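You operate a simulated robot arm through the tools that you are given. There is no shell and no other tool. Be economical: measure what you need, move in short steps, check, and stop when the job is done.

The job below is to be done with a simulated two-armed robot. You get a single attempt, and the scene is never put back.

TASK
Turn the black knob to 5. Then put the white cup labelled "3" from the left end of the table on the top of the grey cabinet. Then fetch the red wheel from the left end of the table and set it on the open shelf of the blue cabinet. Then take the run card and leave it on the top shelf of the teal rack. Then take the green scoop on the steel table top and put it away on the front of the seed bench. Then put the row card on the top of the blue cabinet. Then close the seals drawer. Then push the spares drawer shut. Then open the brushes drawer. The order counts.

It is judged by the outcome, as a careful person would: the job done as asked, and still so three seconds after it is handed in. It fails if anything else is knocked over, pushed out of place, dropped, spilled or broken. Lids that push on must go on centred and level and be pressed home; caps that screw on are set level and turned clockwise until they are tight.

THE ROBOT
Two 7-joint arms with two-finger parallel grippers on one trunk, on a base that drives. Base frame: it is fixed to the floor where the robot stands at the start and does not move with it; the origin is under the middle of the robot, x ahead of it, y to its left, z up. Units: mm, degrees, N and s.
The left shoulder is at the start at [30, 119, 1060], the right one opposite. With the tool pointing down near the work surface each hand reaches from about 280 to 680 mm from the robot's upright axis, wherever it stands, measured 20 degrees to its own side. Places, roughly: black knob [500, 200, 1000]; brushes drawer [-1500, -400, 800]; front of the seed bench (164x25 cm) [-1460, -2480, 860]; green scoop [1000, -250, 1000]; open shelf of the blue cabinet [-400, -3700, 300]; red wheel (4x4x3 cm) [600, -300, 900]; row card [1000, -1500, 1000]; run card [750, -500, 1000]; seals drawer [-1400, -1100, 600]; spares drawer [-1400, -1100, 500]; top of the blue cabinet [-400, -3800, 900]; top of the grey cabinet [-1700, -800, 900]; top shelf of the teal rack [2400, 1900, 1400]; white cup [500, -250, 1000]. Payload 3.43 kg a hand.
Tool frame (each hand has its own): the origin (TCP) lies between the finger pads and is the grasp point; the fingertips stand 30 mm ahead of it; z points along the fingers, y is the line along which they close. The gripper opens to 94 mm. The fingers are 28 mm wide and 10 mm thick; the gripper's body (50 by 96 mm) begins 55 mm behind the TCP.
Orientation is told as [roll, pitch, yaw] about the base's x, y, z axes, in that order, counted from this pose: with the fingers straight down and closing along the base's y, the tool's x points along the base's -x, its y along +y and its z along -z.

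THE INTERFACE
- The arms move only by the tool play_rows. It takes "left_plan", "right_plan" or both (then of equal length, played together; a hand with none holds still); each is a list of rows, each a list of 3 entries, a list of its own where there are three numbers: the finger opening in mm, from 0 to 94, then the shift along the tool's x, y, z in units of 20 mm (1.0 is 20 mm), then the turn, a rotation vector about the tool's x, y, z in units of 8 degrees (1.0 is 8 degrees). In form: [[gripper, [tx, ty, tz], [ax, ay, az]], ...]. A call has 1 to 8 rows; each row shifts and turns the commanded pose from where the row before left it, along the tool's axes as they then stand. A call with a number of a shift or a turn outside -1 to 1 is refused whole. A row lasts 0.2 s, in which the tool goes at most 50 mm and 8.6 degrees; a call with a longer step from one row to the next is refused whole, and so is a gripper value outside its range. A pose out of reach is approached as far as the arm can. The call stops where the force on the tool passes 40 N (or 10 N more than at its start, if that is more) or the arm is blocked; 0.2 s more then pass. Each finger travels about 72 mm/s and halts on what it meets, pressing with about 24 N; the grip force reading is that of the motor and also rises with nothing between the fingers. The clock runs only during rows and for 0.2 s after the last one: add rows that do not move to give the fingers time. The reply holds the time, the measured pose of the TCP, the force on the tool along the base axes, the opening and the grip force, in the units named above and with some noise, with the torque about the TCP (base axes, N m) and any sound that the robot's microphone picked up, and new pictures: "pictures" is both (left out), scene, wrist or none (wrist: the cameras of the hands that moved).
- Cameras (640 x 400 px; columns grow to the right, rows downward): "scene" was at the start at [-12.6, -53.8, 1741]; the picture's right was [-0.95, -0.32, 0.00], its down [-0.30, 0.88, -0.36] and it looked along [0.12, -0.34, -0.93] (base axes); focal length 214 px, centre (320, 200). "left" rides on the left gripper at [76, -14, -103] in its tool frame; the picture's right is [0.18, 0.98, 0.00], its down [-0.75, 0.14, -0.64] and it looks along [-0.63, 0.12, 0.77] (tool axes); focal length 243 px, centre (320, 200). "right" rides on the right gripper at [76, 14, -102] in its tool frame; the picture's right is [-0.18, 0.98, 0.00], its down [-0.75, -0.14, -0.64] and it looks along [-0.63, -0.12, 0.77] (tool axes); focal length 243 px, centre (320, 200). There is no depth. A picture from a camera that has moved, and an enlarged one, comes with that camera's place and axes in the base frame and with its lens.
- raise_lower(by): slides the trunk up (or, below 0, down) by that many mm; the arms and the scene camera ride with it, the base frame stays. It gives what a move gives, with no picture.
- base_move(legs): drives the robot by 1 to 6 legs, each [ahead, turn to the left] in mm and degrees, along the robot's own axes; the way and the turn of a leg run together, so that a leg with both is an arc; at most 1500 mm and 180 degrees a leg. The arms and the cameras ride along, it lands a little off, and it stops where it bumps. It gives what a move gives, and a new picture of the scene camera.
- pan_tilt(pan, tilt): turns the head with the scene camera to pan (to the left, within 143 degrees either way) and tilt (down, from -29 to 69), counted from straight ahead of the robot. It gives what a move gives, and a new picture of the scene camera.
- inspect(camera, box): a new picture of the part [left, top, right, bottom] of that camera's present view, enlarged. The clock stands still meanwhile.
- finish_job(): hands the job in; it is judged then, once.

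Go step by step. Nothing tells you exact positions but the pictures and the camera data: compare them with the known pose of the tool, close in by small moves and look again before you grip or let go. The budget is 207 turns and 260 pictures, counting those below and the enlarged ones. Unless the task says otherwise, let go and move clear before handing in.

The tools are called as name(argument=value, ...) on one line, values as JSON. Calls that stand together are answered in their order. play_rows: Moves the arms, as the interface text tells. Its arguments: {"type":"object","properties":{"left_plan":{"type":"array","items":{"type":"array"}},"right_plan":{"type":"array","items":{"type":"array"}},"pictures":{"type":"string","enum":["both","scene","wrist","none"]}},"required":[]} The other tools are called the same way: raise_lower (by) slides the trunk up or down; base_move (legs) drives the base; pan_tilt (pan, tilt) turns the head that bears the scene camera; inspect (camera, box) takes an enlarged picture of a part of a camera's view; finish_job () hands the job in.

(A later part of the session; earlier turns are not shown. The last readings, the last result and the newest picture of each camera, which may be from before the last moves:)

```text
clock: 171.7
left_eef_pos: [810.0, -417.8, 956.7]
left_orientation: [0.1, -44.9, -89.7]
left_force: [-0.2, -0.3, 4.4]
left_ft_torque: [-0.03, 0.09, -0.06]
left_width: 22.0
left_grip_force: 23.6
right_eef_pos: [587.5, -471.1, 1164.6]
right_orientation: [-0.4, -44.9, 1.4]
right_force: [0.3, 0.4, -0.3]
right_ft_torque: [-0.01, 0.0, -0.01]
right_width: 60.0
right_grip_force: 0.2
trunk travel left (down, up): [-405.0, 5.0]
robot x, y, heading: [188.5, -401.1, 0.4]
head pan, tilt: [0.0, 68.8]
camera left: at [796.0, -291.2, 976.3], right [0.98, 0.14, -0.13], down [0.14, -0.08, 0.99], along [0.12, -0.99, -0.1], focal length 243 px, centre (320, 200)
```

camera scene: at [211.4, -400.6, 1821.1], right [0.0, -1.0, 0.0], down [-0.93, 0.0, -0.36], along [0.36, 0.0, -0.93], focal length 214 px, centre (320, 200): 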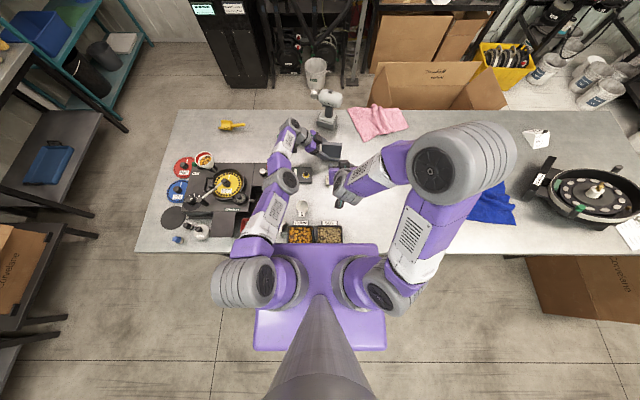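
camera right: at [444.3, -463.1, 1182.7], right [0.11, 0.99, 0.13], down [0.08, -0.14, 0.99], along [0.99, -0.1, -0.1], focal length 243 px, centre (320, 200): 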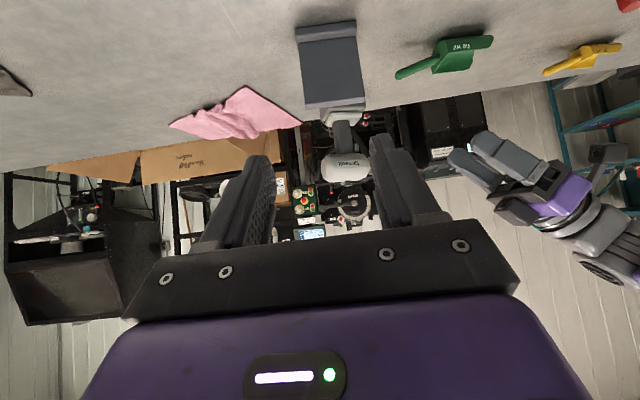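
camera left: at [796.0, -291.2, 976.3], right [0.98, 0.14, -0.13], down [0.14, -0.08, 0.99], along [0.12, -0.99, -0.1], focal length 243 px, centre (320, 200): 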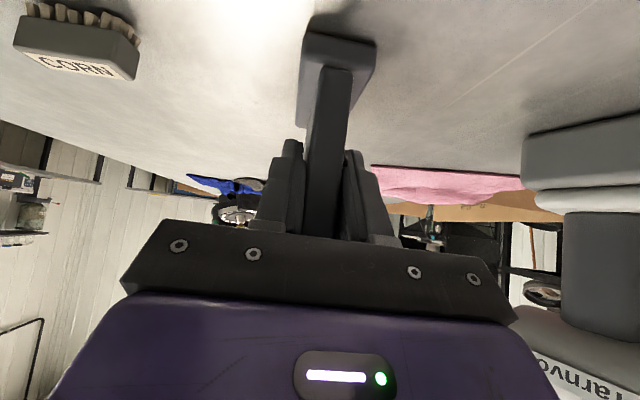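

Gripped. I lift, drawing slightly towards the robot to stay in reach.

play_rows(left_plan=[[5, [-0.5, 0, -0.5], [0, 0, 0]], [5, [-0.7, 0, -0.7], [0, 0, 0]], [5, [-0.7, 0, -0.7], [0, 0, 0]], [5, [-0.7, -0.6, -0.7], [0, 0, 0]], [5, [-0.7, -0.8, -0.7], [0, 0, 0]], [5, [-0.7, -0.8, -0.7], [0, 0, 0]], [5, [-0.7, -0.8, -0.7], [0, 0, 0]], [5, [-0.7, -0.8, -0.7], [0, 0, 0]]], pictures="both")

```text
clock: 173.5
left_eef_pos: [834.9, -429.0, 1095.4]
left_orientation: [-0.2, -44.8, -89.7]
left_force: [0.3, -0.1, -1.2]
left_ft_torque: [0.09, -0.02, -0.03]
left_width: 22.2
left_grip_force: 24.1
left hand out of reach, approached as far as the arm can: row 1, 2, 3, 4, 5, 6, 7, 8
right_eef_pos: [587.7, -471.8, 1163.1]
right_orientation: [-0.3, -44.9, 1.5]
right_force: [0.6, -0.2, 0.7]
right_ft_torque: [-0.01, 0.0, 0.0]
right_width: 60.1
right_grip_force: 0.0
trunk travel left (down, up): [-405.0, 5.0]
robot x, y, heading: [188.9, -401.6, 0.3]
head pan, tilt: [0.0, 68.8]
camera scene: at [213.8, -400.5, 1821.0], right [0.0, -1.0, 0.0], down [-0.93, 0.0, -0.36], along [0.36, 0.0, -0.93], focal length 214 px, centre (320, 200)
camera left: at [821.0, -301.0, 1114.4], right [0.98, 0.13, -0.13], down [0.14, -0.08, 0.99], along [0.12, -0.99, -0.1], focal length 243 px, centre (320, 200)
```

scene: 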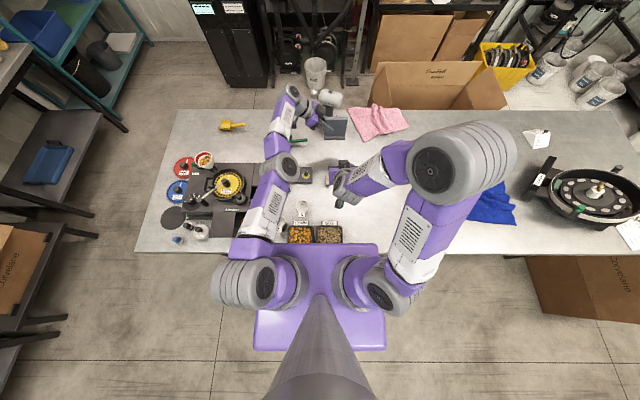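
left: 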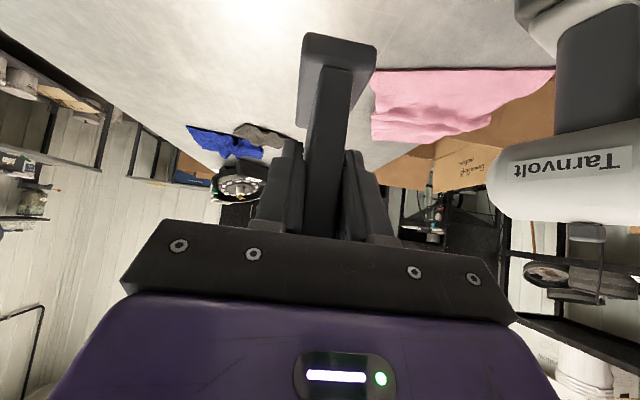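

play_rows(left_plan=[[5, [0, -0.9, 0], [0, 0, 0]], [5, [0, -0.9, 0], [0, 0, 0]], [5, [0, -0.9, 0], [0, 0, 0]], [5, [0, -0.9, 0], [0, 0, 0]], [5, [0, -0.9, 0], [0, 0, 0]], [5, [0, -0.9, 0], [0, 0, 0]], [5, [0, -0.9, 0], [0, 0, 0]], [5, [0, -0.9, 0], [0, 0, 0]]], pictures="none")

pan_tilt(pan=50, tilt=15)

```text
clock: 175.3
left_eef_pos: [835.1, -428.3, 1094.4]
left_orientation: [0.0, -44.8, -89.7]
left_force: [-0.4, -0.4, -2.3]
left_ft_torque: [0.08, 0.02, -0.03]
left_width: 22.4
left_grip_force: 24.4
left hand out of reach, approached as far as the arm can: row 1, 2, 3, 4, 5, 6, 7, 8
right_eef_pos: [589.2, -472.9, 1164.0]
right_orientation: [-0.3, -44.9, 1.6]
right_force: [0.2, 0.8, 0.8]
right_ft_torque: [0.0, 0.03, -0.03]
right_width: 60.1
right_grip_force: 0.0
trunk travel left (down, up): [-405.0, 5.0]
robot x, y, heading: [190.6, -398.7, 0.2]
head pan, tilt: [0.0, 68.8]
```

```text
clock: 176.5
left_eef_pos: [835.0, -429.2, 1095.4]
left_orientation: [-0.1, -44.8, -89.7]
left_force: [0.2, -0.4, -1.1]
left_ft_torque: [0.09, -0.02, -0.01]
left_width: 21.8
left_grip_force: 23.7
right_eef_pos: [589.2, -472.2, 1165.2]
right_orientation: [-0.2, -44.9, 1.5]
right_force: [-0.3, -0.7, 0.2]
right_ft_torque: [0.03, -0.02, 0.01]
right_width: 59.9
right_grip_force: 0.0
trunk travel left (down, up): [-405.0, 5.0]
robot x, y, heading: [185.7, -400.1, 0.2]
head pan, tilt: [50.0, 15.0]
camera scene: at [218.1, -328.9, 1896.6], right [0.77, -0.64, 0.0], down [-0.17, -0.2, -0.97], along [0.62, 0.74, -0.26], focal length 214 px, centre (320, 200)
```

scene: 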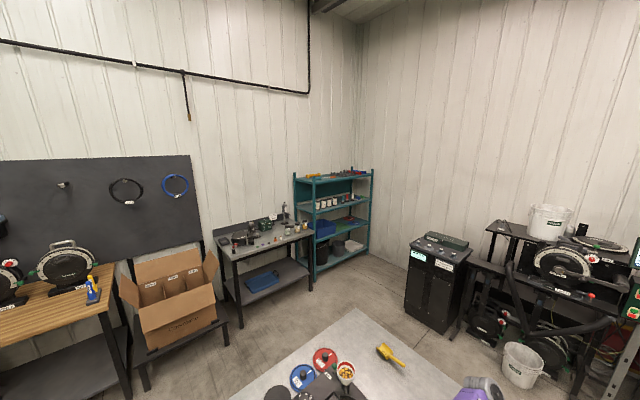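

The arm reports unreachable; I move the commanded pose left and see.

play_rows(left_plan=[[5, [0.7, 0, -0.7], [0, 0, 0]], [5, [0.7, 0, -0.7], [0, 0, 0]], [5, [0.7, 0, -0.7], [0, 0, 0]], [5, [0.7, 0, -0.7], [0, 0, 0]], [5, [0.7, 0, -0.7], [0, 0, 0]], [5, [0.7, 0, -0.7], [0, 0, 0]], [5, [0.7, 0, -0.7], [0, 0, 0]], [5, [0.7, 0, -0.7], [0, 0, 0]]], pictures="none")

```text
clock: 178.3
left_eef_pos: [833.5, -270.0, 1095.2]
left_orientation: [0.1, -44.8, -89.8]
left_force: [-0.4, 0.2, -1.2]
left_ft_torque: [0.08, 0.02, 0.01]
left_width: 22.2
left_grip_force: 24.0
left hand out of reach, approached as far as the arm can: row 2, 8
right_eef_pos: [589.4, -472.9, 1164.8]
right_orientation: [-0.4, -44.9, 1.7]
right_force: [-0.4, 0.6, 0.2]
right_ft_torque: [0.02, -0.04, 0.03]
right_width: 60.2
right_grip_force: 0.0
trunk travel left (down, up): [-405.0, 5.0]
robot x, y, heading: [190.9, -398.7, 0.2]
head pan, tilt: [50.0, 15.0]
```

play_rows(left_plan=[[5, [0, -0.8, 0], [0, 0, 0]], [5, [0, -0.8, 0], [0, 0, 0]], [5, [0, -0.8, 0], [0, 0, 0]], [5, [0, -0.8, 0], [0, 0, 0]], [5, [0, -0.8, 0], [0, 0, 0]], [5, [0, -0.8, 0], [0, 0, 0]], [5, [0, -0.8, 0], [0, 0, 0]], [5, [0, -0.8, 0], [0, 0, 0]]], pictures="none")

```text
clock: 180.1
left_eef_pos: [716.4, -270.3, 1092.6]
left_orientation: [0.1, -44.8, -89.7]
left_force: [0.6, 0.8, -1.9]
left_ft_torque: [0.06, 0.01, -0.01]
left_width: 22.5
left_grip_force: 23.9
left hand out of reach, approached as far as the arm can: row 1, 2
right_eef_pos: [589.1, -471.7, 1165.3]
right_orientation: [-0.3, -44.9, 1.6]
right_force: [-0.4, -0.2, 0.0]
right_ft_torque: [-0.01, -0.01, -0.02]
right_width: 60.2
right_grip_force: 0.0
trunk travel left (down, up): [-405.0, 5.0]
robot x, y, heading: [193.6, -399.8, 0.1]
head pan, tilt: [50.0, 15.0]
```

The card is clear. I turn the hand so it points forward, then back away from the table.

play_rows(left_plan=[[5, [0, 0, 0], [-0.66, 0, -0.66]], [5, [0, 0, 0], [-0.66, 0, -0.66]], [5, [0, 0, 0], [-0.66, 0, -0.66]], [5, [0, 0, 0], [-0.66, 0, -0.66]], [5, [0, 0, 0], [-0.66, 0, -0.66]], [5, [0, 0, 0], [-0.66, 0, -0.66]], [5, [0, 0, 0], [-0.66, 0, -0.66]], [5, [0, 0, 0], [-0.66, 0, -0.66]]], pictures="none")

play_rows(left_plan=[[5, [0, 0, 0], [-0.66, 0, -0.66]], [5, [0, 0, 0], [-0.66, 0, -0.66]], [5, [0, 0, 0], [-0.66, 0, -0.66]], [5, [0, 0, 0], [-0.66, 0, -0.66]], [5, [-0.5, 0, -0.9], [0, 0, 0]], [5, [-0.5, 0, -0.9], [0, 0, 0]], [5, [-0.5, 0, -0.9], [0, 0, 0]], [5, [-0.5, 0, -0.9], [0, 0, 0]]], pictures="both")

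```text
clock: 181.9
left_eef_pos: [717.1, -270.2, 1093.3]
left_orientation: [0.2, -44.9, -30.0]
left_force: [0.4, -0.1, -1.7]
left_ft_torque: [0.08, 0.04, 0.0]
left_width: 22.1
left_grip_force: 24.3
right_eef_pos: [588.7, -471.7, 1164.0]
right_orientation: [-0.3, -44.9, 1.5]
right_force: [0.0, 0.0, -0.4]
right_ft_torque: [0.0, 0.04, 0.01]
right_width: 60.0
right_grip_force: 0.1
trunk travel left (down, up): [-405.0, 5.0]
robot x, y, heading: [188.4, -397.7, -0.0]
head pan, tilt: [50.0, 15.0]
```

```text
clock: 183.7
left_eef_pos: [693.3, -269.9, 1171.8]
left_orientation: [0.4, -45.2, -0.2]
left_force: [0.1, 0.7, -1.5]
left_ft_torque: [0.01, 0.05, -0.01]
left_width: 22.0
left_grip_force: 24.0
right_eef_pos: [588.1, -472.6, 1163.3]
right_orientation: [-0.2, -44.9, 1.5]
right_force: [-1.6, -0.3, -0.3]
right_ft_torque: [0.01, 0.0, 0.01]
right_width: 60.1
right_grip_force: 0.1
trunk travel left (down, up): [-405.0, 5.0]
robot x, y, heading: [186.4, -401.1, 0.3]
head pan, tilt: [50.0, 15.0]
camera scene: at [216.7, -328.9, 1896.7], right [0.77, -0.64, 0.0], down [-0.17, -0.2, -0.97], along [0.62, 0.74, -0.26], focal length 214 px, centre (320, 200)
camera left: at [568.5, -283.7, 1191.2], right [-0.13, 0.98, -0.13], down [0.08, 0.14, 0.99], along [0.99, 0.12, -0.09], focal length 243 px, centre (320, 200)
```

scene: 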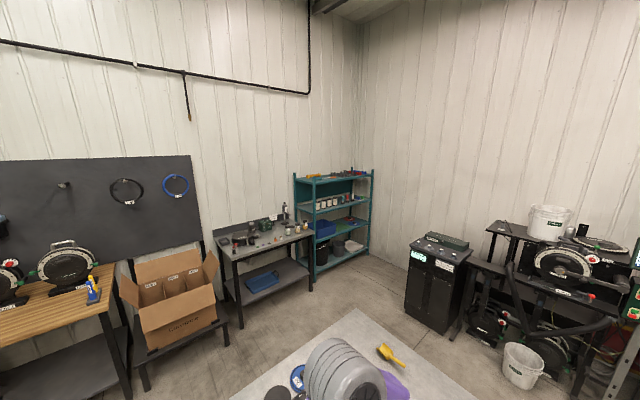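
left: 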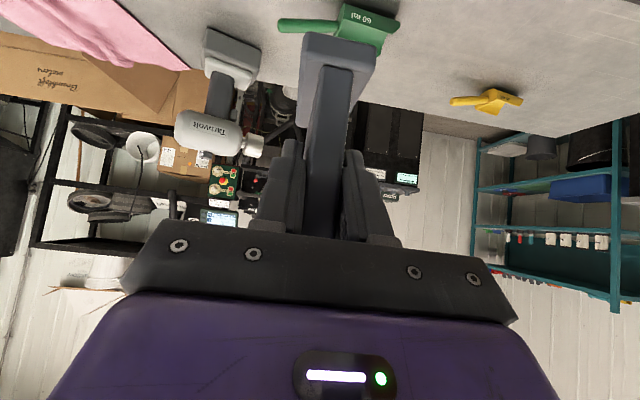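

base_move(legs=[[-320, 0], [0, 87.5], [1331, 0], [0, -87.5], [1080, 0]])

pan_tilt(pan=30, tilt=20)

```text
clock: 204.8
left_eef_pos: [1506.1, 1080.4, 1171.8]
left_orientation: [0.2, -44.9, 0.0]
left_force: [-0.6, -0.7, -1.6]
left_ft_torque: [0.01, 0.08, 0.0]
left_width: 22.5
left_grip_force: 24.4
right_eef_pos: [1400.4, 878.2, 1163.7]
right_orientation: [-0.3, -44.8, 1.8]
right_force: [0.5, 0.4, -0.1]
right_ft_torque: [0.02, 0.02, 0.02]
right_width: 59.9
right_grip_force: 0.0
trunk travel left (down, up): [-405.0, 5.0]
robot x, y, heading: [999.9, 949.6, 0.5]
head pan, tilt: [50.0, 15.0]
camera scene: at [1028.8, 1020.0, 1896.7], right [0.77, -0.64, 0.0], down [-0.16, -0.2, -0.97], along [0.62, 0.74, -0.26], focal length 214 px, centre (320, 200)
```

scene: 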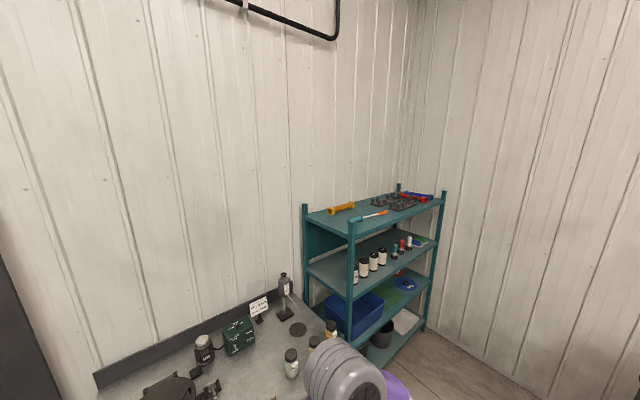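

```text
clock: 205.6
left_eef_pos: [1504.9, 1080.2, 1172.1]
left_orientation: [0.4, -45.0, -0.1]
left_force: [0.0, 0.0, -2.3]
left_ft_torque: [0.02, 0.04, 0.02]
left_width: 22.0
left_grip_force: 24.4
right_eef_pos: [1399.8, 878.3, 1164.1]
right_orientation: [-0.3, -45.0, 1.9]
right_force: [1.2, 0.6, -0.3]
right_ft_torque: [-0.01, -0.02, 0.01]
right_width: 59.9
right_grip_force: 0.0
trunk travel left (down, up): [-405.0, 5.0]
robot x, y, heading: [1001.2, 951.2, 0.8]
head pan, tilt: [30.0, 20.0]
camera scene: at [1049.4, 995.3, 1888.5], right [0.51, -0.86, 0.0], down [-0.29, -0.17, -0.94], along [0.81, 0.48, -0.34], focal length 214 px, centre (320, 200)
```

scene: 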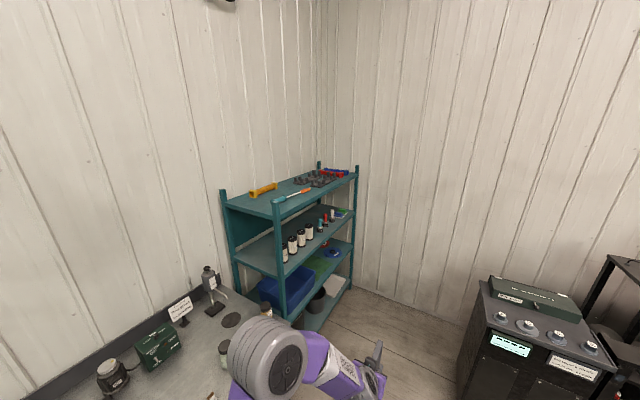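

inspect(camera="scene", box=[210, 150, 370, 250])

```text
4.00 times, centred on (290, 200) of scene
camera zoom: at [1049.4, 995.3, 1888.5], right [0.51, -0.86, 0.0], down [-0.29, -0.17, -0.94], along [0.81, 0.48, -0.34], focal length 858 px, centre (440, 200)
```

zoom: 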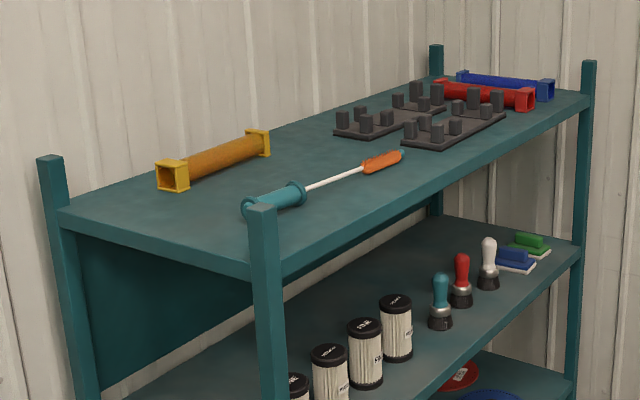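

The rack's top shelf (z≈1430, front edge y≈1710) has a free strip in front of the screwdriver around x≈2080. I drive to stand off from it, facing it.

base_move(legs=[[0, 3.9], [1213, 0], [0, 85.3]])

pan_tilt(pan=0, tilt=30)

```text
clock: 215.9
left_eef_pos: [2104.0, 1544.6, 1172.1]
left_orientation: [0.3, -44.9, 88.3]
left_force: [0.1, 0.0, -2.7]
left_ft_torque: [-0.06, 0.02, 0.01]
left_width: 21.9
left_grip_force: 24.0
right_eef_pos: [2305.1, 1434.8, 1164.4]
right_orientation: [-0.4, -44.9, 90.4]
right_force: [-0.1, -0.4, -0.2]
right_ft_torque: [0.01, 0.04, 0.03]
right_width: 60.3
right_grip_force: 0.1
trunk travel left (down, up): [-405.0, 5.0]
robot x, y, heading: [2223.3, 1033.4, 88.9]
head pan, tilt: [30.0, 20.0]
camera scene: at [2176.8, 1086.1, 1888.5], right [0.87, 0.48, 0.0], down [0.17, -0.3, -0.94], along [-0.46, 0.82, -0.34], focal length 214 px, centre (320, 200)
```

scene: 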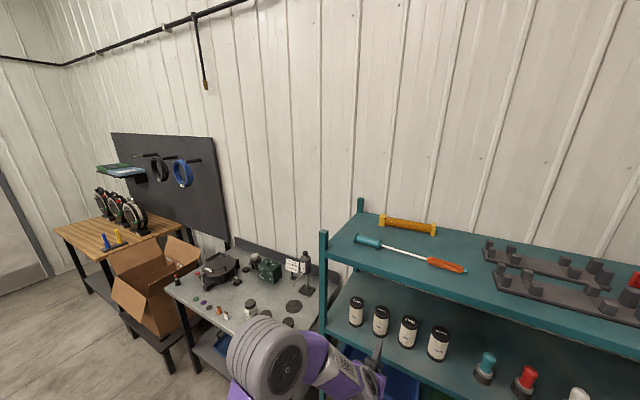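

```text
clock: 216.8
left_eef_pos: [2104.0, 1544.2, 1171.7]
left_orientation: [0.3, -45.0, 88.6]
left_force: [-0.3, -0.7, -0.8]
left_ft_torque: [-0.05, 0.03, 0.03]
left_width: 22.3
left_grip_force: 24.7
right_eef_pos: [2305.0, 1434.7, 1163.8]
right_orientation: [-0.3, -44.9, 90.4]
right_force: [-0.1, 0.4, 0.1]
right_ft_torque: [0.0, 0.02, 0.01]
right_width: 60.1
right_grip_force: 0.0
trunk travel left (down, up): [-405.0, 5.0]
robot x, y, heading: [2223.0, 1040.3, 88.9]
head pan, tilt: [0.0, 30.0]
camera scene: at [2223.6, 1095.1, 1872.5], right [1.0, -0.02, 0.0], down [-0.01, -0.5, -0.87], along [0.01, 0.87, -0.5], focal length 214 px, centre (320, 200)
```

scene: 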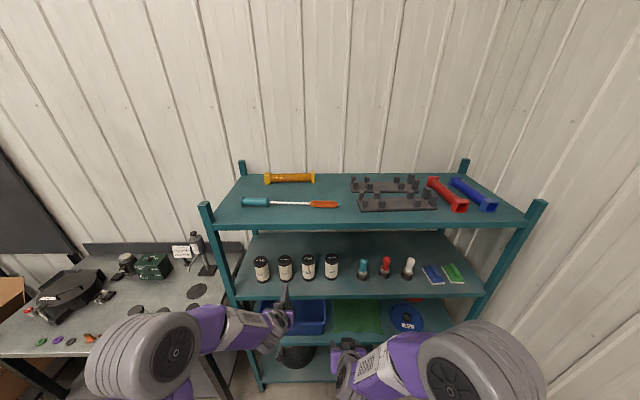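

Shelf top is at z≈1405; the free strip is y 1710–1840. I raise the card.

play_rows(left_plan=[[5, [-0.9, 0, -0.9], [0, 0, 0]], [5, [-0.9, 0, -0.9], [0, 0, 0]], [5, [-0.9, 0, -0.9], [0, 0, 0]], [5, [-0.9, 0, -0.9], [0, 0, 0]], [5, [-0.9, 0, -0.9], [0, 0, 0]], [5, [-0.9, 0, -0.9], [0, 0, 0]], [5, [-0.9, 0, -0.9], [0, 0, 0]]], pictures="none")

play_rows(left_plan=[[5, [-0.9, 0, -0.9], [0, 0, 0]], [5, [-0.9, 0, -0.9], [0, 0, 0]], [5, [-0.9, 0, -0.9], [0, 0, 0]], [5, [-0.9, 0, -0.9], [0, 0, 0]], [5, [-0.9, 0, -0.9], [0, 0, 0]], [5, [-0.9, 0, -0.9], [0, 0, 0]], [5, [-0.9, 0, -0.9], [0, 0, 0]]], pictures="both")

```text
clock: 218.4
left_eef_pos: [2103.9, 1543.2, 1350.3]
left_orientation: [0.3, -45.1, 88.5]
left_force: [-0.5, 0.0, -1.7]
left_ft_torque: [-0.1, 0.03, -0.02]
left_width: 22.0
left_grip_force: 23.9
right_eef_pos: [2303.5, 1433.9, 1164.1]
right_orientation: [-0.3, -44.9, 90.4]
right_force: [0.8, 0.2, -0.4]
right_ft_torque: [0.01, 0.03, -0.01]
right_width: 60.2
right_grip_force: 0.1
trunk travel left (down, up): [-405.0, 5.0]
robot x, y, heading: [2221.4, 1035.1, 89.1]
head pan, tilt: [0.0, 30.0]
```

```text
clock: 220.1
left_eef_pos: [2105.3, 1544.0, 1527.7]
left_orientation: [0.3, -45.1, 88.6]
left_force: [0.1, -0.4, -2.5]
left_ft_torque: [-0.09, 0.02, -0.04]
left_width: 22.2
left_grip_force: 24.1
right_eef_pos: [2305.2, 1434.1, 1164.0]
right_orientation: [-0.3, -44.9, 90.3]
right_force: [0.7, 1.3, -0.6]
right_ft_torque: [0.03, -0.01, 0.02]
right_width: 59.9
right_grip_force: 0.0
trunk travel left (down, up): [-405.0, 5.0]
robot x, y, heading: [2220.4, 1035.4, 89.0]
head pan, tilt: [0.0, 30.0]
camera scene: at [2223.8, 1095.1, 1872.5], right [1.0, -0.02, 0.0], down [-0.01, -0.5, -0.87], along [0.02, 0.87, -0.5], focal length 214 px, centre (320, 200)
camera left: at [2117.8, 1418.4, 1546.8], right [-0.99, -0.11, -0.13], down [-0.14, 0.08, 0.99], along [-0.1, 0.99, -0.1], focal length 243 px, centre (320, 200)
```

scene: 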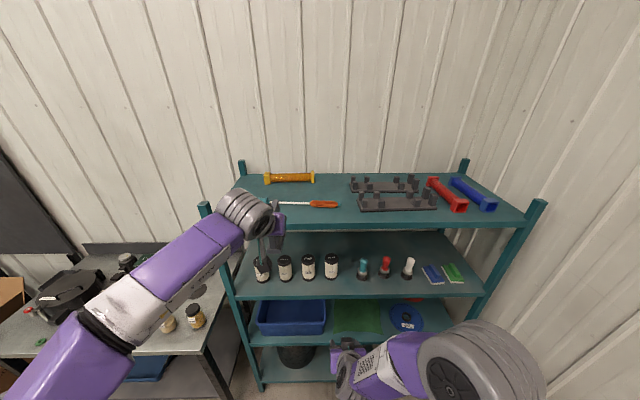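
left: 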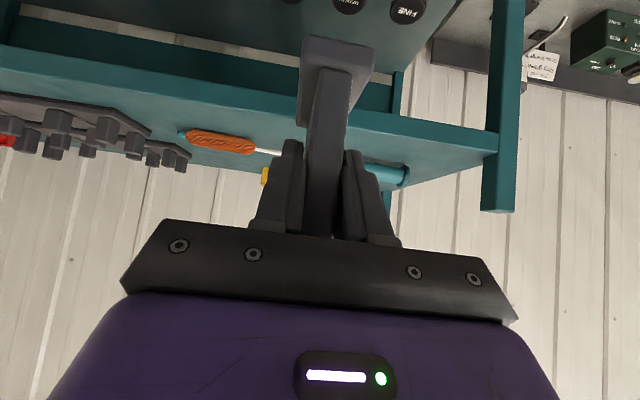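

base_move(legs=[[183, 0]])

inspect(camera="left", box=[0, 0, 640, 400])

```text
clock: 221.6
left_eef_pos: [2107.8, 1727.3, 1528.8]
left_orientation: [0.4, -44.9, 88.6]
left_force: [-0.7, 0.1, -1.4]
left_ft_torque: [-0.07, -0.01, 0.01]
left_width: 22.1
left_grip_force: 24.1
right_eef_pos: [2306.4, 1617.8, 1164.7]
right_orientation: [-0.3, -44.9, 90.3]
right_force: [0.5, 0.1, -0.7]
right_ft_torque: [-0.01, 0.0, 0.03]
right_width: 60.2
right_grip_force: 0.0
trunk travel left (down, up): [-405.0, 5.0]
robot x, y, heading: [2220.9, 1218.2, 88.8]
head pan, tilt: [0.0, 30.0]
camera scene: at [2226.8, 1278.0, 1872.5], right [1.0, -0.02, 0.0], down [-0.01, -0.5, -0.87], along [0.01, 0.87, -0.5], focal length 214 px, centre (320, 200)
```

scene: 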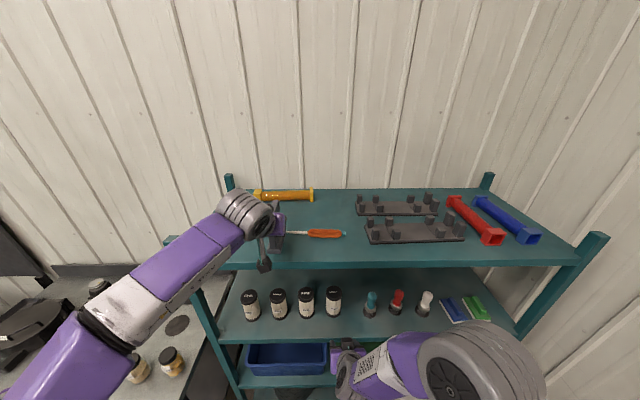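

```text
1.00 times, centred on (320, 200) of left (not enlarged: the box is as wide or as high as the picture)
camera zoom: at [2120.9, 1601.2, 1546.8], right [-0.99, -0.11, -0.13], down [-0.14, 0.08, 0.99], along [-0.1, 0.99, -0.09], focal length 243 px, centre (320, 200)
```

zoom: 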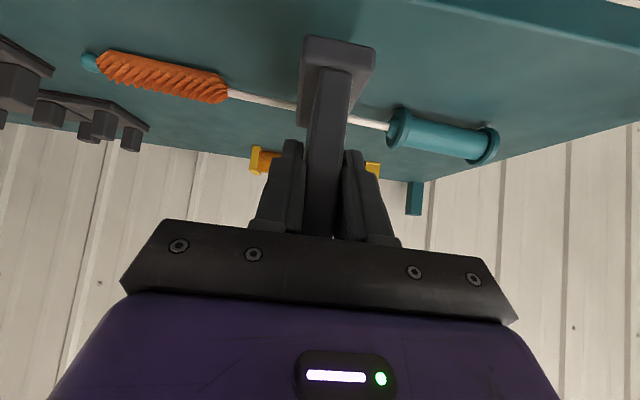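

inspect(camera="scene", box=[230, 180, 350, 280])

inspect(camera="left", box=[240, 0, 640, 200])

```text
4.00 times, centred on (290, 230) of scene
camera zoom: at [2226.8, 1278.0, 1872.5], right [1.0, -0.02, 0.0], down [-0.01, -0.5, -0.87], along [0.01, 0.87, -0.5], focal length 858 px, centre (440, 80)
```

zoom: 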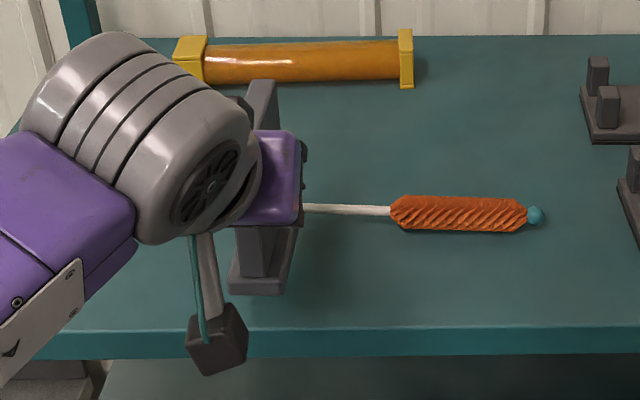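

```text
1.60 times, centred on (440, 100) of left
camera zoom: at [2120.9, 1601.2, 1546.8], right [-0.99, -0.11, -0.13], down [-0.14, 0.08, 0.99], along [-0.1, 0.99, -0.09], focal length 388 px, centre (128, 360)
```

zoom: 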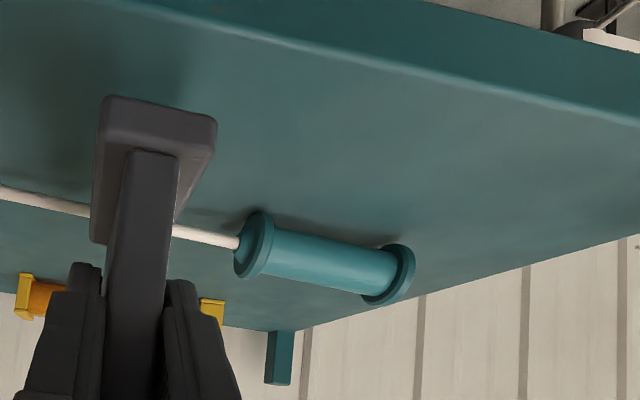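

play_rows(left_plan=[[5, [-0.42, 0, 0.42], [0, 0, 0]], [5, [-0.42, 0, 0.42], [0, 0, 0]], [5, [0.25, 0, 0.25], [0, 0, 0]], [5, [0.25, 0, 0.25], [0, 0, 0]], [5, [0.2, 0, 0.2], [0, 0, 0]], [5, [0, 0, 0], [0, 0, 0]]], pictures="none")

inspect(camera="scene", box=[230, 180, 350, 280])

inspect(camera="left", box=[240, 0, 560, 200])

```text
clock: 223.0
left_eef_pos: [2109.8, 1749.4, 1509.9]
left_orientation: [0.3, -45.1, 88.7]
left_force: [-0.3, -1.4, 7.6]
left_ft_torque: [0.65, 0.18, 0.03]
left_width: 22.4
left_grip_force: 24.3
right_eef_pos: [2306.7, 1616.0, 1164.5]
right_orientation: [-0.3, -45.0, 90.4]
right_force: [0.2, 0.2, -0.4]
right_ft_torque: [-0.03, -0.01, -0.02]
right_width: 59.7
right_grip_force: 0.0
trunk travel left (down, up): [-405.0, 5.0]
robot x, y, heading: [2224.8, 1217.5, 89.3]
head pan, tilt: [0.0, 30.0]
```

```text
4.00 times, centred on (290, 230) of scene
camera zoom: at [2227.0, 1276.3, 1872.6], right [1.0, -0.02, 0.0], down [-0.01, -0.5, -0.87], along [0.01, 0.87, -0.5], focal length 858 px, centre (440, 80)
```

zoom: 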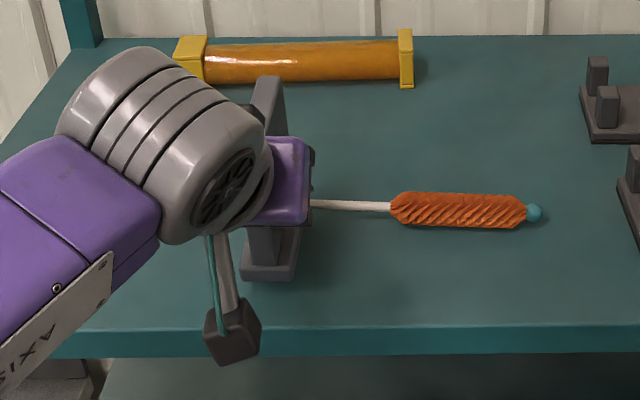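

```text
2.00 times, centred on (400, 100) of left
camera zoom: at [2121.8, 1623.0, 1527.6], right [-0.99, -0.11, -0.13], down [-0.14, 0.08, 0.99], along [-0.1, 0.99, -0.09], focal length 485 px, centre (160, 400)
```

zoom: 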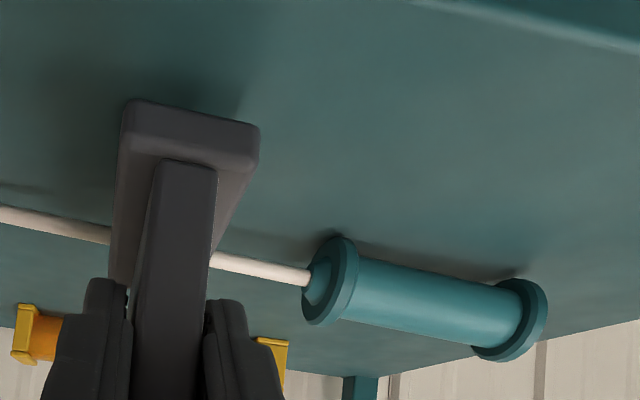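

Contact came at the far end, near the screwdriver's shaft; the shelf must be at z≈1423 and its edge at y≈1711. I lift, move back 14 mm, and set down again.

play_rows(left_plan=[[5, [-0.25, 0, -0.25], [0, 0, 0]], [5, [0.25, 0, -0.25], [0, 0, 0]], [5, [0.25, 0, -0.25], [0, 0, 0]], [5, [0.15, 0, 0.15], [0, 0, 0]], [5, [0.1, 0, 0.1], [0, 0, 0]], [5, [0, 0, 0], [0, 0, 0]]], pictures="none")

inspect(camera="scene", box=[230, 180, 350, 280])

inspect(camera="left", box=[240, 0, 400, 120])

```text
clock: 224.4
left_eef_pos: [2107.7, 1737.5, 1507.5]
left_orientation: [0.3, -45.0, 88.7]
left_force: [0.4, 0.1, -1.5]
left_ft_torque: [-0.08, -0.02, -0.03]
left_width: 22.1
left_grip_force: 23.6
right_eef_pos: [2307.9, 1618.4, 1164.0]
right_orientation: [-0.3, -45.0, 90.4]
right_force: [-0.3, 0.5, -0.2]
right_ft_torque: [0.0, -0.01, 0.01]
right_width: 59.8
right_grip_force: 0.2
trunk travel left (down, up): [-405.0, 5.0]
robot x, y, heading: [2229.4, 1217.1, 89.0]
head pan, tilt: [0.0, 30.0]
```

```text
4.00 times, centred on (290, 230) of scene
camera zoom: at [2226.8, 1278.6, 1872.4], right [1.0, -0.02, 0.0], down [-0.01, -0.5, -0.87], along [0.01, 0.87, -0.5], focal length 858 px, centre (440, 80)
```

zoom: 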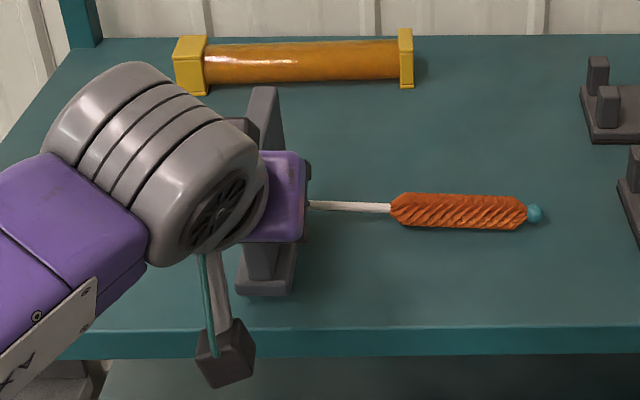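

```text
3.33 times, centred on (320, 60) of left
camera zoom: at [2120.9, 1610.8, 1526.6], right [-0.99, -0.11, -0.13], down [-0.14, 0.08, 0.99], along [-0.1, 0.99, -0.1], focal length 809 px, centre (320, 667)
```

zoom: 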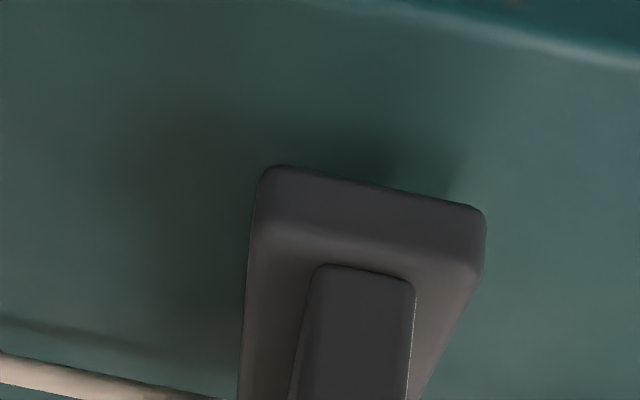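

play_rows(left_plan=[[5, [0.15, 0, 0.15], [0, 0, 0]], [5, [0.15, 0, 0.15], [0, 0, 0]], [5, [0.1, 0, 0.1], [0, 0, 0]], [5, [0, 0, 0], [0, 0, 0]]], pictures="none")

inspect(camera="left", box=[200, 0, 440, 150])

```text
clock: 225.4
left_eef_pos: [2109.0, 1738.0, 1497.9]
left_orientation: [0.1, -45.1, 88.6]
left_force: [0.1, 0.3, -2.3]
left_ft_torque: [-0.05, 0.01, 0.02]
left_width: 21.8
left_grip_force: 24.4
right_eef_pos: [2308.1, 1616.7, 1163.4]
right_orientation: [-0.4, -44.9, 90.4]
right_force: [-0.3, 0.4, -0.6]
right_ft_torque: [-0.01, -0.02, 0.04]
right_width: 60.0
right_grip_force: 0.1
trunk travel left (down, up): [-405.0, 5.0]
robot x, y, heading: [2225.0, 1221.6, 89.1]
head pan, tilt: [0.0, 30.0]
```

```text
2.67 times, centred on (320, 75) of left
camera zoom: at [2120.8, 1611.0, 1515.5], right [-0.99, -0.11, -0.13], down [-0.14, 0.08, 0.99], along [-0.1, 0.99, -0.09], focal length 647 px, centre (320, 533)
```

zoom: 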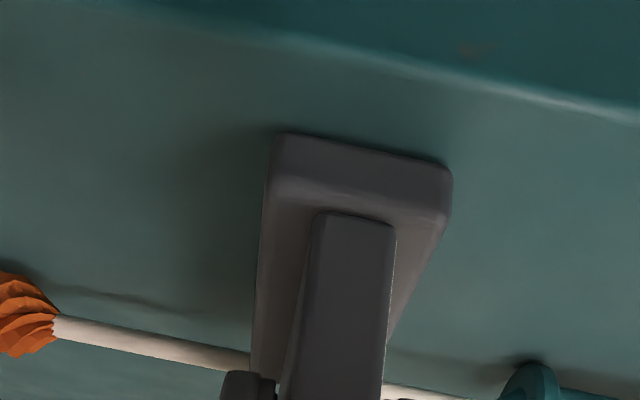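

play_rows(left_plan=[[5, [0.12, 0, 0.12], [0, 0, 0]], [5, [0.1, 0, 0.1], [0, 0, 0]], [5, [0.1, 0, 0.1], [0, 0, 0]], [5, [0, 0, 0], [0, 0, 0]]], pictures="none")

```text
clock: 226.4
left_eef_pos: [2107.3, 1735.9, 1490.8]
left_orientation: [0.1, -45.3, 88.6]
left_force: [-2.1, 0.4, 20.7]
left_ft_torque: [-0.1, -0.06, 0.0]
left_width: 22.5
left_grip_force: 24.2
right_eef_pos: [2306.7, 1616.1, 1163.1]
right_orientation: [-0.3, -45.0, 90.5]
right_force: [-0.2, 0.0, -0.5]
right_ft_torque: [0.0, 0.01, -0.02]
right_width: 60.2
right_grip_force: 0.0
trunk travel left (down, up): [-405.0, 5.0]
robot x, y, heading: [2224.9, 1219.8, 89.2]
head pan, tilt: [0.0, 30.0]
```

inspect(camera="left", box=[200, 0, 440, 150])

inspect(camera="scene", box=[250, 190, 330, 270])

inspect(camera="right", box=[0, 0, 640, 400])

```text
2.67 times, centred on (320, 75) of left
camera zoom: at [2120.6, 1608.8, 1508.3], right [-0.99, -0.11, -0.13], down [-0.14, 0.08, 0.99], along [-0.1, 0.99, -0.09], focal length 647 px, centre (320, 533)
```

zoom: 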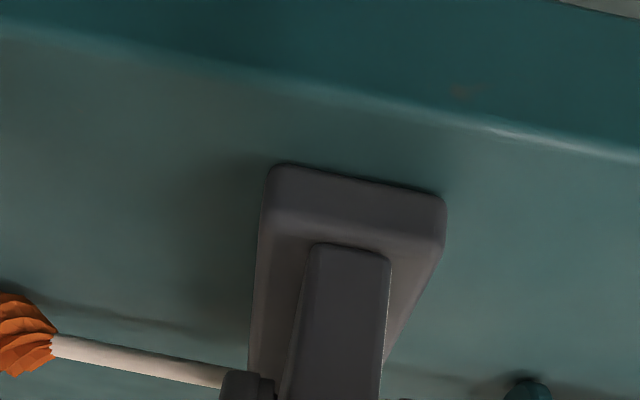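

```text
5.00 times, centred on (290, 230) of scene
camera zoom: at [2226.8, 1275.6, 1872.6], right [1.0, -0.02, 0.0], down [-0.01, -0.5, -0.87], along [0.01, 0.87, -0.5], focal length 1072 px, centre (470, 50)
```

zoom: 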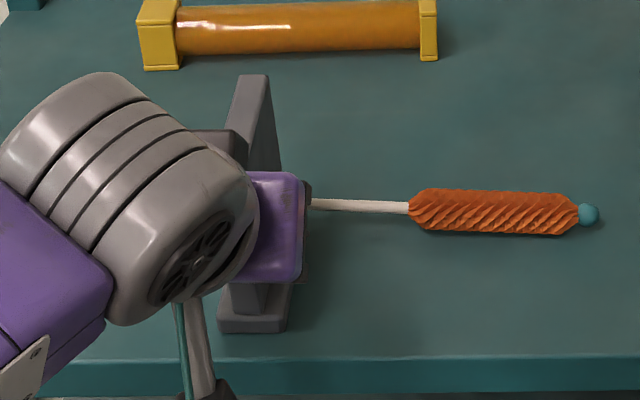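

```text
1.00 times, centred on (320, 200) of right (not enlarged: the box is as wide or as high as the picture)
camera zoom: at [2291.3, 1487.6, 1183.4], right [-0.98, 0.13, 0.13], down [0.14, 0.08, 0.99], along [0.12, 0.99, -0.1], focal length 243 px, centre (320, 200)
```

zoom: 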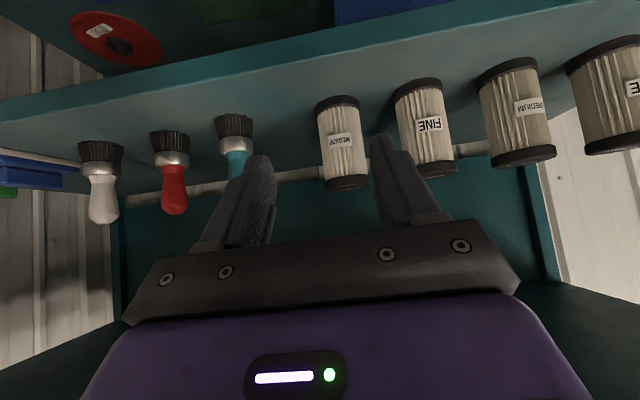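

The near end of the foot is down, inside the shelf edge. I release gently so the far end settles, then look.

play_rows(left_plan=[[21, [0, 0, 0], [0, 0, 0]], [22, [0, 0, 0], [0, 0, 0]], [23, [0, 0, 0], [0, 0, 0]], [24, [0, 0, 0], [0, 0, 0]], [26, [0, 0, 0], [0, 0, 0]], [32, [0, 0, 0], [0, 0, 0]], [46, [0, 0, 0], [0, 0, 0]]], pictures="none")

inspect(camera="left", box=[160, 0, 480, 200])

inspect(camera="scene", box=[250, 190, 330, 270])

```text
clock: 228.0
left_eef_pos: [2108.6, 1737.1, 1488.1]
left_orientation: [0.3, -45.0, 88.7]
left_force: [-0.6, -0.2, 0.4]
left_ft_torque: [0.01, -0.01, -0.02]
left_width: 46.1
left_grip_force: 0.1
right_eef_pos: [2307.4, 1618.5, 1164.1]
right_orientation: [-0.2, -44.9, 90.3]
right_force: [-0.1, -0.5, -0.1]
right_ft_torque: [-0.01, -0.02, 0.0]
right_width: 60.3
right_grip_force: 0.1
trunk travel left (down, up): [-405.0, 5.0]
robot x, y, heading: [2224.9, 1219.4, 89.0]
head pan, tilt: [0.0, 30.0]
```

```text
2.00 times, centred on (320, 100) of left
camera zoom: at [2120.7, 1610.9, 1506.6], right [-0.99, -0.11, -0.13], down [-0.14, 0.08, 0.99], along [-0.1, 0.99, -0.09], focal length 485 px, centre (320, 400)
```

zoom: 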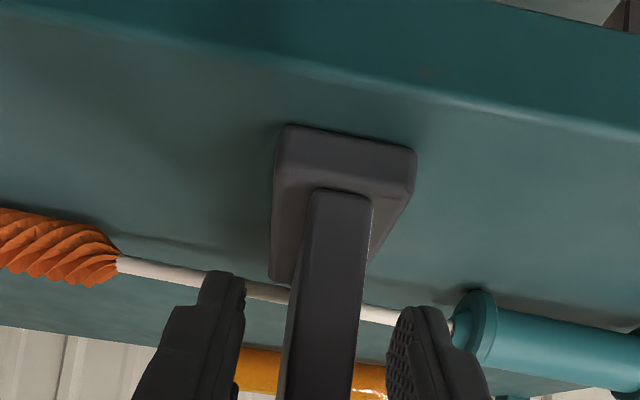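

```text
5.00 times, centred on (290, 230) of scene
camera zoom: at [2226.8, 1278.3, 1872.5], right [1.0, -0.02, 0.0], down [-0.01, -0.5, -0.87], along [0.01, 0.87, -0.5], focal length 1072 px, centre (470, 50)
```

zoom: 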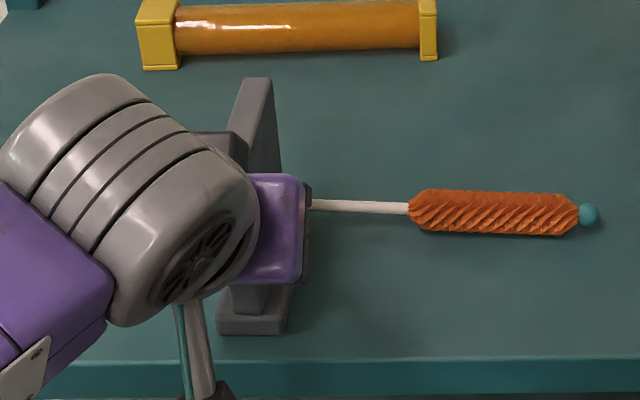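

play_rows(left_plan=[[50, [0, 0, -0.6], [0, 0, 0]], [50, [0, 0, -0.9], [0, 0, 0]], [50, [0, 0, -0.9], [0, 0, 0]], [50, [0, 0, -0.9], [0, 0, 0]], [50, [0.7, 0, -0.7], [0, 0, 0]], [50, [0.7, 0, -0.7], [0, 0, 0]], [50, [0.7, 0, -0.7], [0, 0, 0]], [50, [0, 0, 0], [0, 0, 0]]], pictures="none")

base_move(legs=[[-200, 0]])

inspect(camera="scene", box=[230, 150, 390, 270])

```text
clock: 229.8
left_eef_pos: [2107.8, 1632.3, 1535.1]
left_orientation: [0.2, -45.0, 88.6]
left_force: [0.7, 0.5, -0.5]
left_ft_torque: [0.0, 0.03, 0.0]
left_width: 50.2
left_grip_force: 0.1
right_eef_pos: [2307.5, 1618.7, 1162.9]
right_orientation: [-0.3, -44.9, 90.3]
right_force: [-0.3, 0.1, 0.2]
right_ft_torque: [0.02, -0.01, -0.02]
right_width: 60.1
right_grip_force: 0.0
trunk travel left (down, up): [-405.0, 5.0]
robot x, y, heading: [2224.4, 1218.3, 89.2]
head pan, tilt: [0.0, 30.0]
```

```text
clock: 231.4
left_eef_pos: [2103.6, 1432.2, 1535.8]
left_orientation: [0.2, -45.0, 88.7]
left_force: [-0.1, -0.3, 0.4]
left_ft_torque: [0.01, 0.01, 0.03]
left_width: 49.8
left_grip_force: 0.0
right_eef_pos: [2303.8, 1418.5, 1164.9]
right_orientation: [-0.3, -44.9, 90.4]
right_force: [0.0, -0.5, -0.3]
right_ft_torque: [0.01, 0.0, -0.02]
right_width: 60.2
right_grip_force: 0.1
trunk travel left (down, up): [-405.0, 5.0]
robot x, y, heading: [2222.4, 1018.3, 89.0]
head pan, tilt: [0.0, 30.0]
camera scene: at [2223.5, 1079.1, 1872.4], right [1.0, -0.02, 0.0], down [-0.01, -0.5, -0.87], along [0.01, 0.87, -0.5], focal length 214 px, centre (320, 200)
```

scene: 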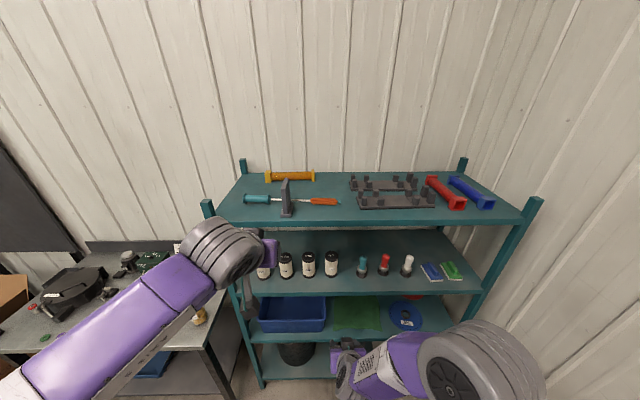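

```text
3.33 times, centred on (310, 210) of scene
camera zoom: at [2223.5, 1079.1, 1872.4], right [1.0, -0.02, 0.0], down [-0.01, -0.5, -0.87], along [0.01, 0.87, -0.5], focal length 715 px, centre (353, 167)
```

zoom: 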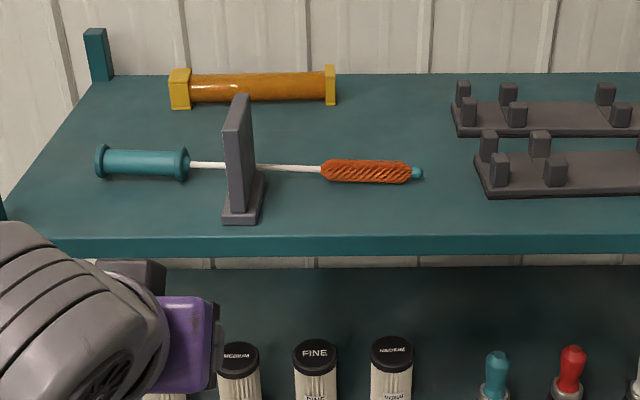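

The card stands on the top shelf. Next, the green scoop: it is far in from the front, but there is floor space behind the table, so I go there and face it from the back.

base_move(legs=[[0, 150], [1291, 0], [0, -59.1]])

pan_tilt(pan=0, tilt=50)

```text
clock: 239.3
left_eef_pos: [2061.4, 515.4, 1533.9]
left_orientation: [0.3, -44.9, -121.4]
left_force: [0.4, 0.1, -0.3]
left_ft_torque: [0.02, -0.05, 0.02]
left_width: 50.0
left_grip_force: 0.1
right_eef_pos: [1894.6, 627.8, 1161.5]
right_orientation: [-0.3, -44.7, -119.5]
right_force: [-0.9, 0.2, 0.0]
right_ft_torque: [0.02, -0.02, -0.02]
right_width: 60.0
right_grip_force: 0.1
trunk travel left (down, up): [-405.0, 5.0]
robot x, y, heading: [2165.0, 937.4, -120.9]
head pan, tilt: [0.0, 30.0]
stopped in leg 2: the robot was blocked; the commanded pose is now the measured one
camera scene: at [2131.9, 879.1, 1872.2], right [-0.86, 0.51, 0.0], down [0.26, 0.43, -0.86], along [-0.44, -0.74, -0.5], focal length 214 px, centre (320, 200)
```

scene: 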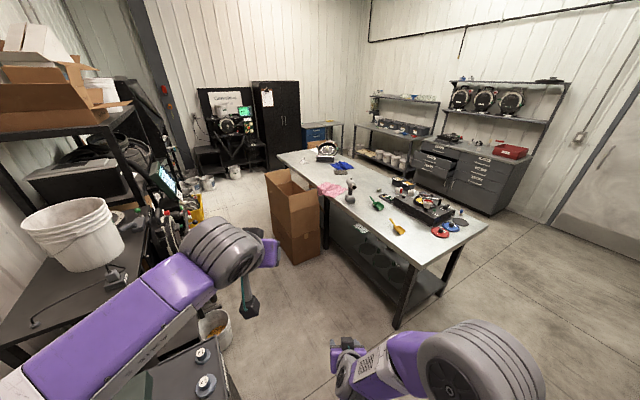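

```text
clock: 240.1
left_eef_pos: [2065.4, 519.8, 1535.6]
left_orientation: [0.3, -45.0, -121.4]
left_force: [0.1, 0.6, 0.2]
left_ft_torque: [0.02, -0.03, 0.01]
left_width: 50.1
left_grip_force: 0.0
right_eef_pos: [1897.3, 631.5, 1164.2]
right_orientation: [-0.4, -44.9, -119.6]
right_force: [1.1, -0.4, -0.3]
right_ft_torque: [-0.01, -0.01, 0.01]
right_width: 60.0
right_grip_force: 0.1
trunk travel left (down, up): [-405.0, 5.0]
robot x, y, heading: [2168.9, 940.4, -120.5]
head pan, tilt: [0.0, 50.0]
camera scene: at [2142.4, 895.6, 1843.0], right [-0.86, 0.51, 0.0], down [0.39, 0.66, -0.64], along [-0.33, -0.55, -0.77], focal length 214 px, centre (320, 200)
```

scene: 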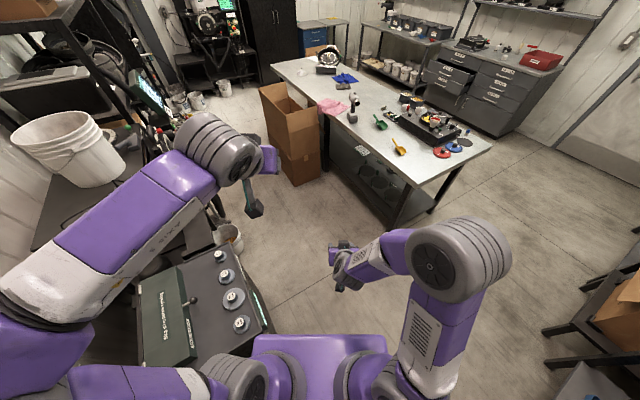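

The base brushed the black machine at its left; I back off and take a wider route.

base_move(legs=[[-85, 0], [0, -59.5], [650, 0], [0, 90], [1090, 0], [0, -90]])

raise_lower(by=-80)

inspect(camera="scene", box=[0, 0, 640, 400])

```text
clock: 259.9
left_eef_pos: [1134.2, -189.8, 1535.1]
left_orientation: [0.3, -45.1, 178.5]
left_force: [0.4, -0.4, -0.3]
left_ft_torque: [0.04, 0.01, -0.01]
left_width: 49.9
left_grip_force: 0.1
right_eef_pos: [1146.7, 10.1, 1163.1]
right_orientation: [-0.2, -44.9, -179.6]
right_force: [0.1, -0.5, 0.5]
right_ft_torque: [0.01, 0.02, 0.01]
right_width: 59.9
right_grip_force: 0.0
trunk travel left (down, up): [-405.0, 5.0]
robot x, y, heading: [1548.5, -66.3, 179.2]
head pan, tilt: [0.0, 50.0]
camera scene: at [1498.8, -69.5, 1842.9], right [0.01, 1.0, 0.0], down [0.77, -0.01, -0.64], along [-0.64, 0.01, -0.77], focal length 214 px, centre (320, 200)
```

scene: 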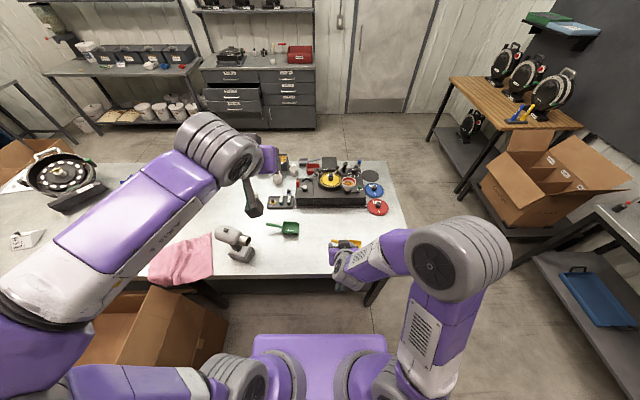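

```text
clock: 261.1
left_eef_pos: [1134.7, -190.6, 1455.6]
left_orientation: [0.3, -45.0, 178.6]
left_force: [-0.6, -1.0, 0.3]
left_ft_torque: [-0.04, 0.01, 0.0]
left_width: 50.1
left_grip_force: 0.1
right_eef_pos: [1145.7, 11.1, 1084.8]
right_orientation: [-0.4, -44.9, -179.5]
right_force: [-0.1, -0.3, 0.9]
right_ft_torque: [0.02, 0.0, -0.01]
right_width: 60.2
right_grip_force: 0.1
trunk travel left (down, up): [-325.0, 85.0]
robot x, y, heading: [1548.7, -70.9, 179.4]
head pan, tilt: [0.0, 50.0]
```

```text
1.00 times, centred on (320, 200) of scene (not enlarged: the box is as wide or as high as the picture)
camera zoom: at [1498.9, -69.5, 1763.1], right [0.01, 1.0, 0.0], down [0.77, -0.01, -0.64], along [-0.64, 0.01, -0.77], focal length 214 px, centre (320, 200)
```

zoom: 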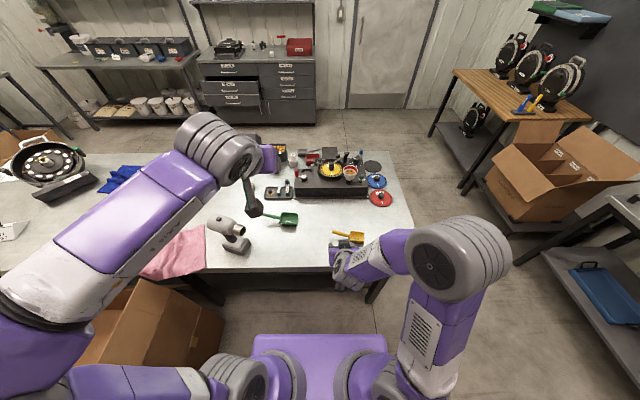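

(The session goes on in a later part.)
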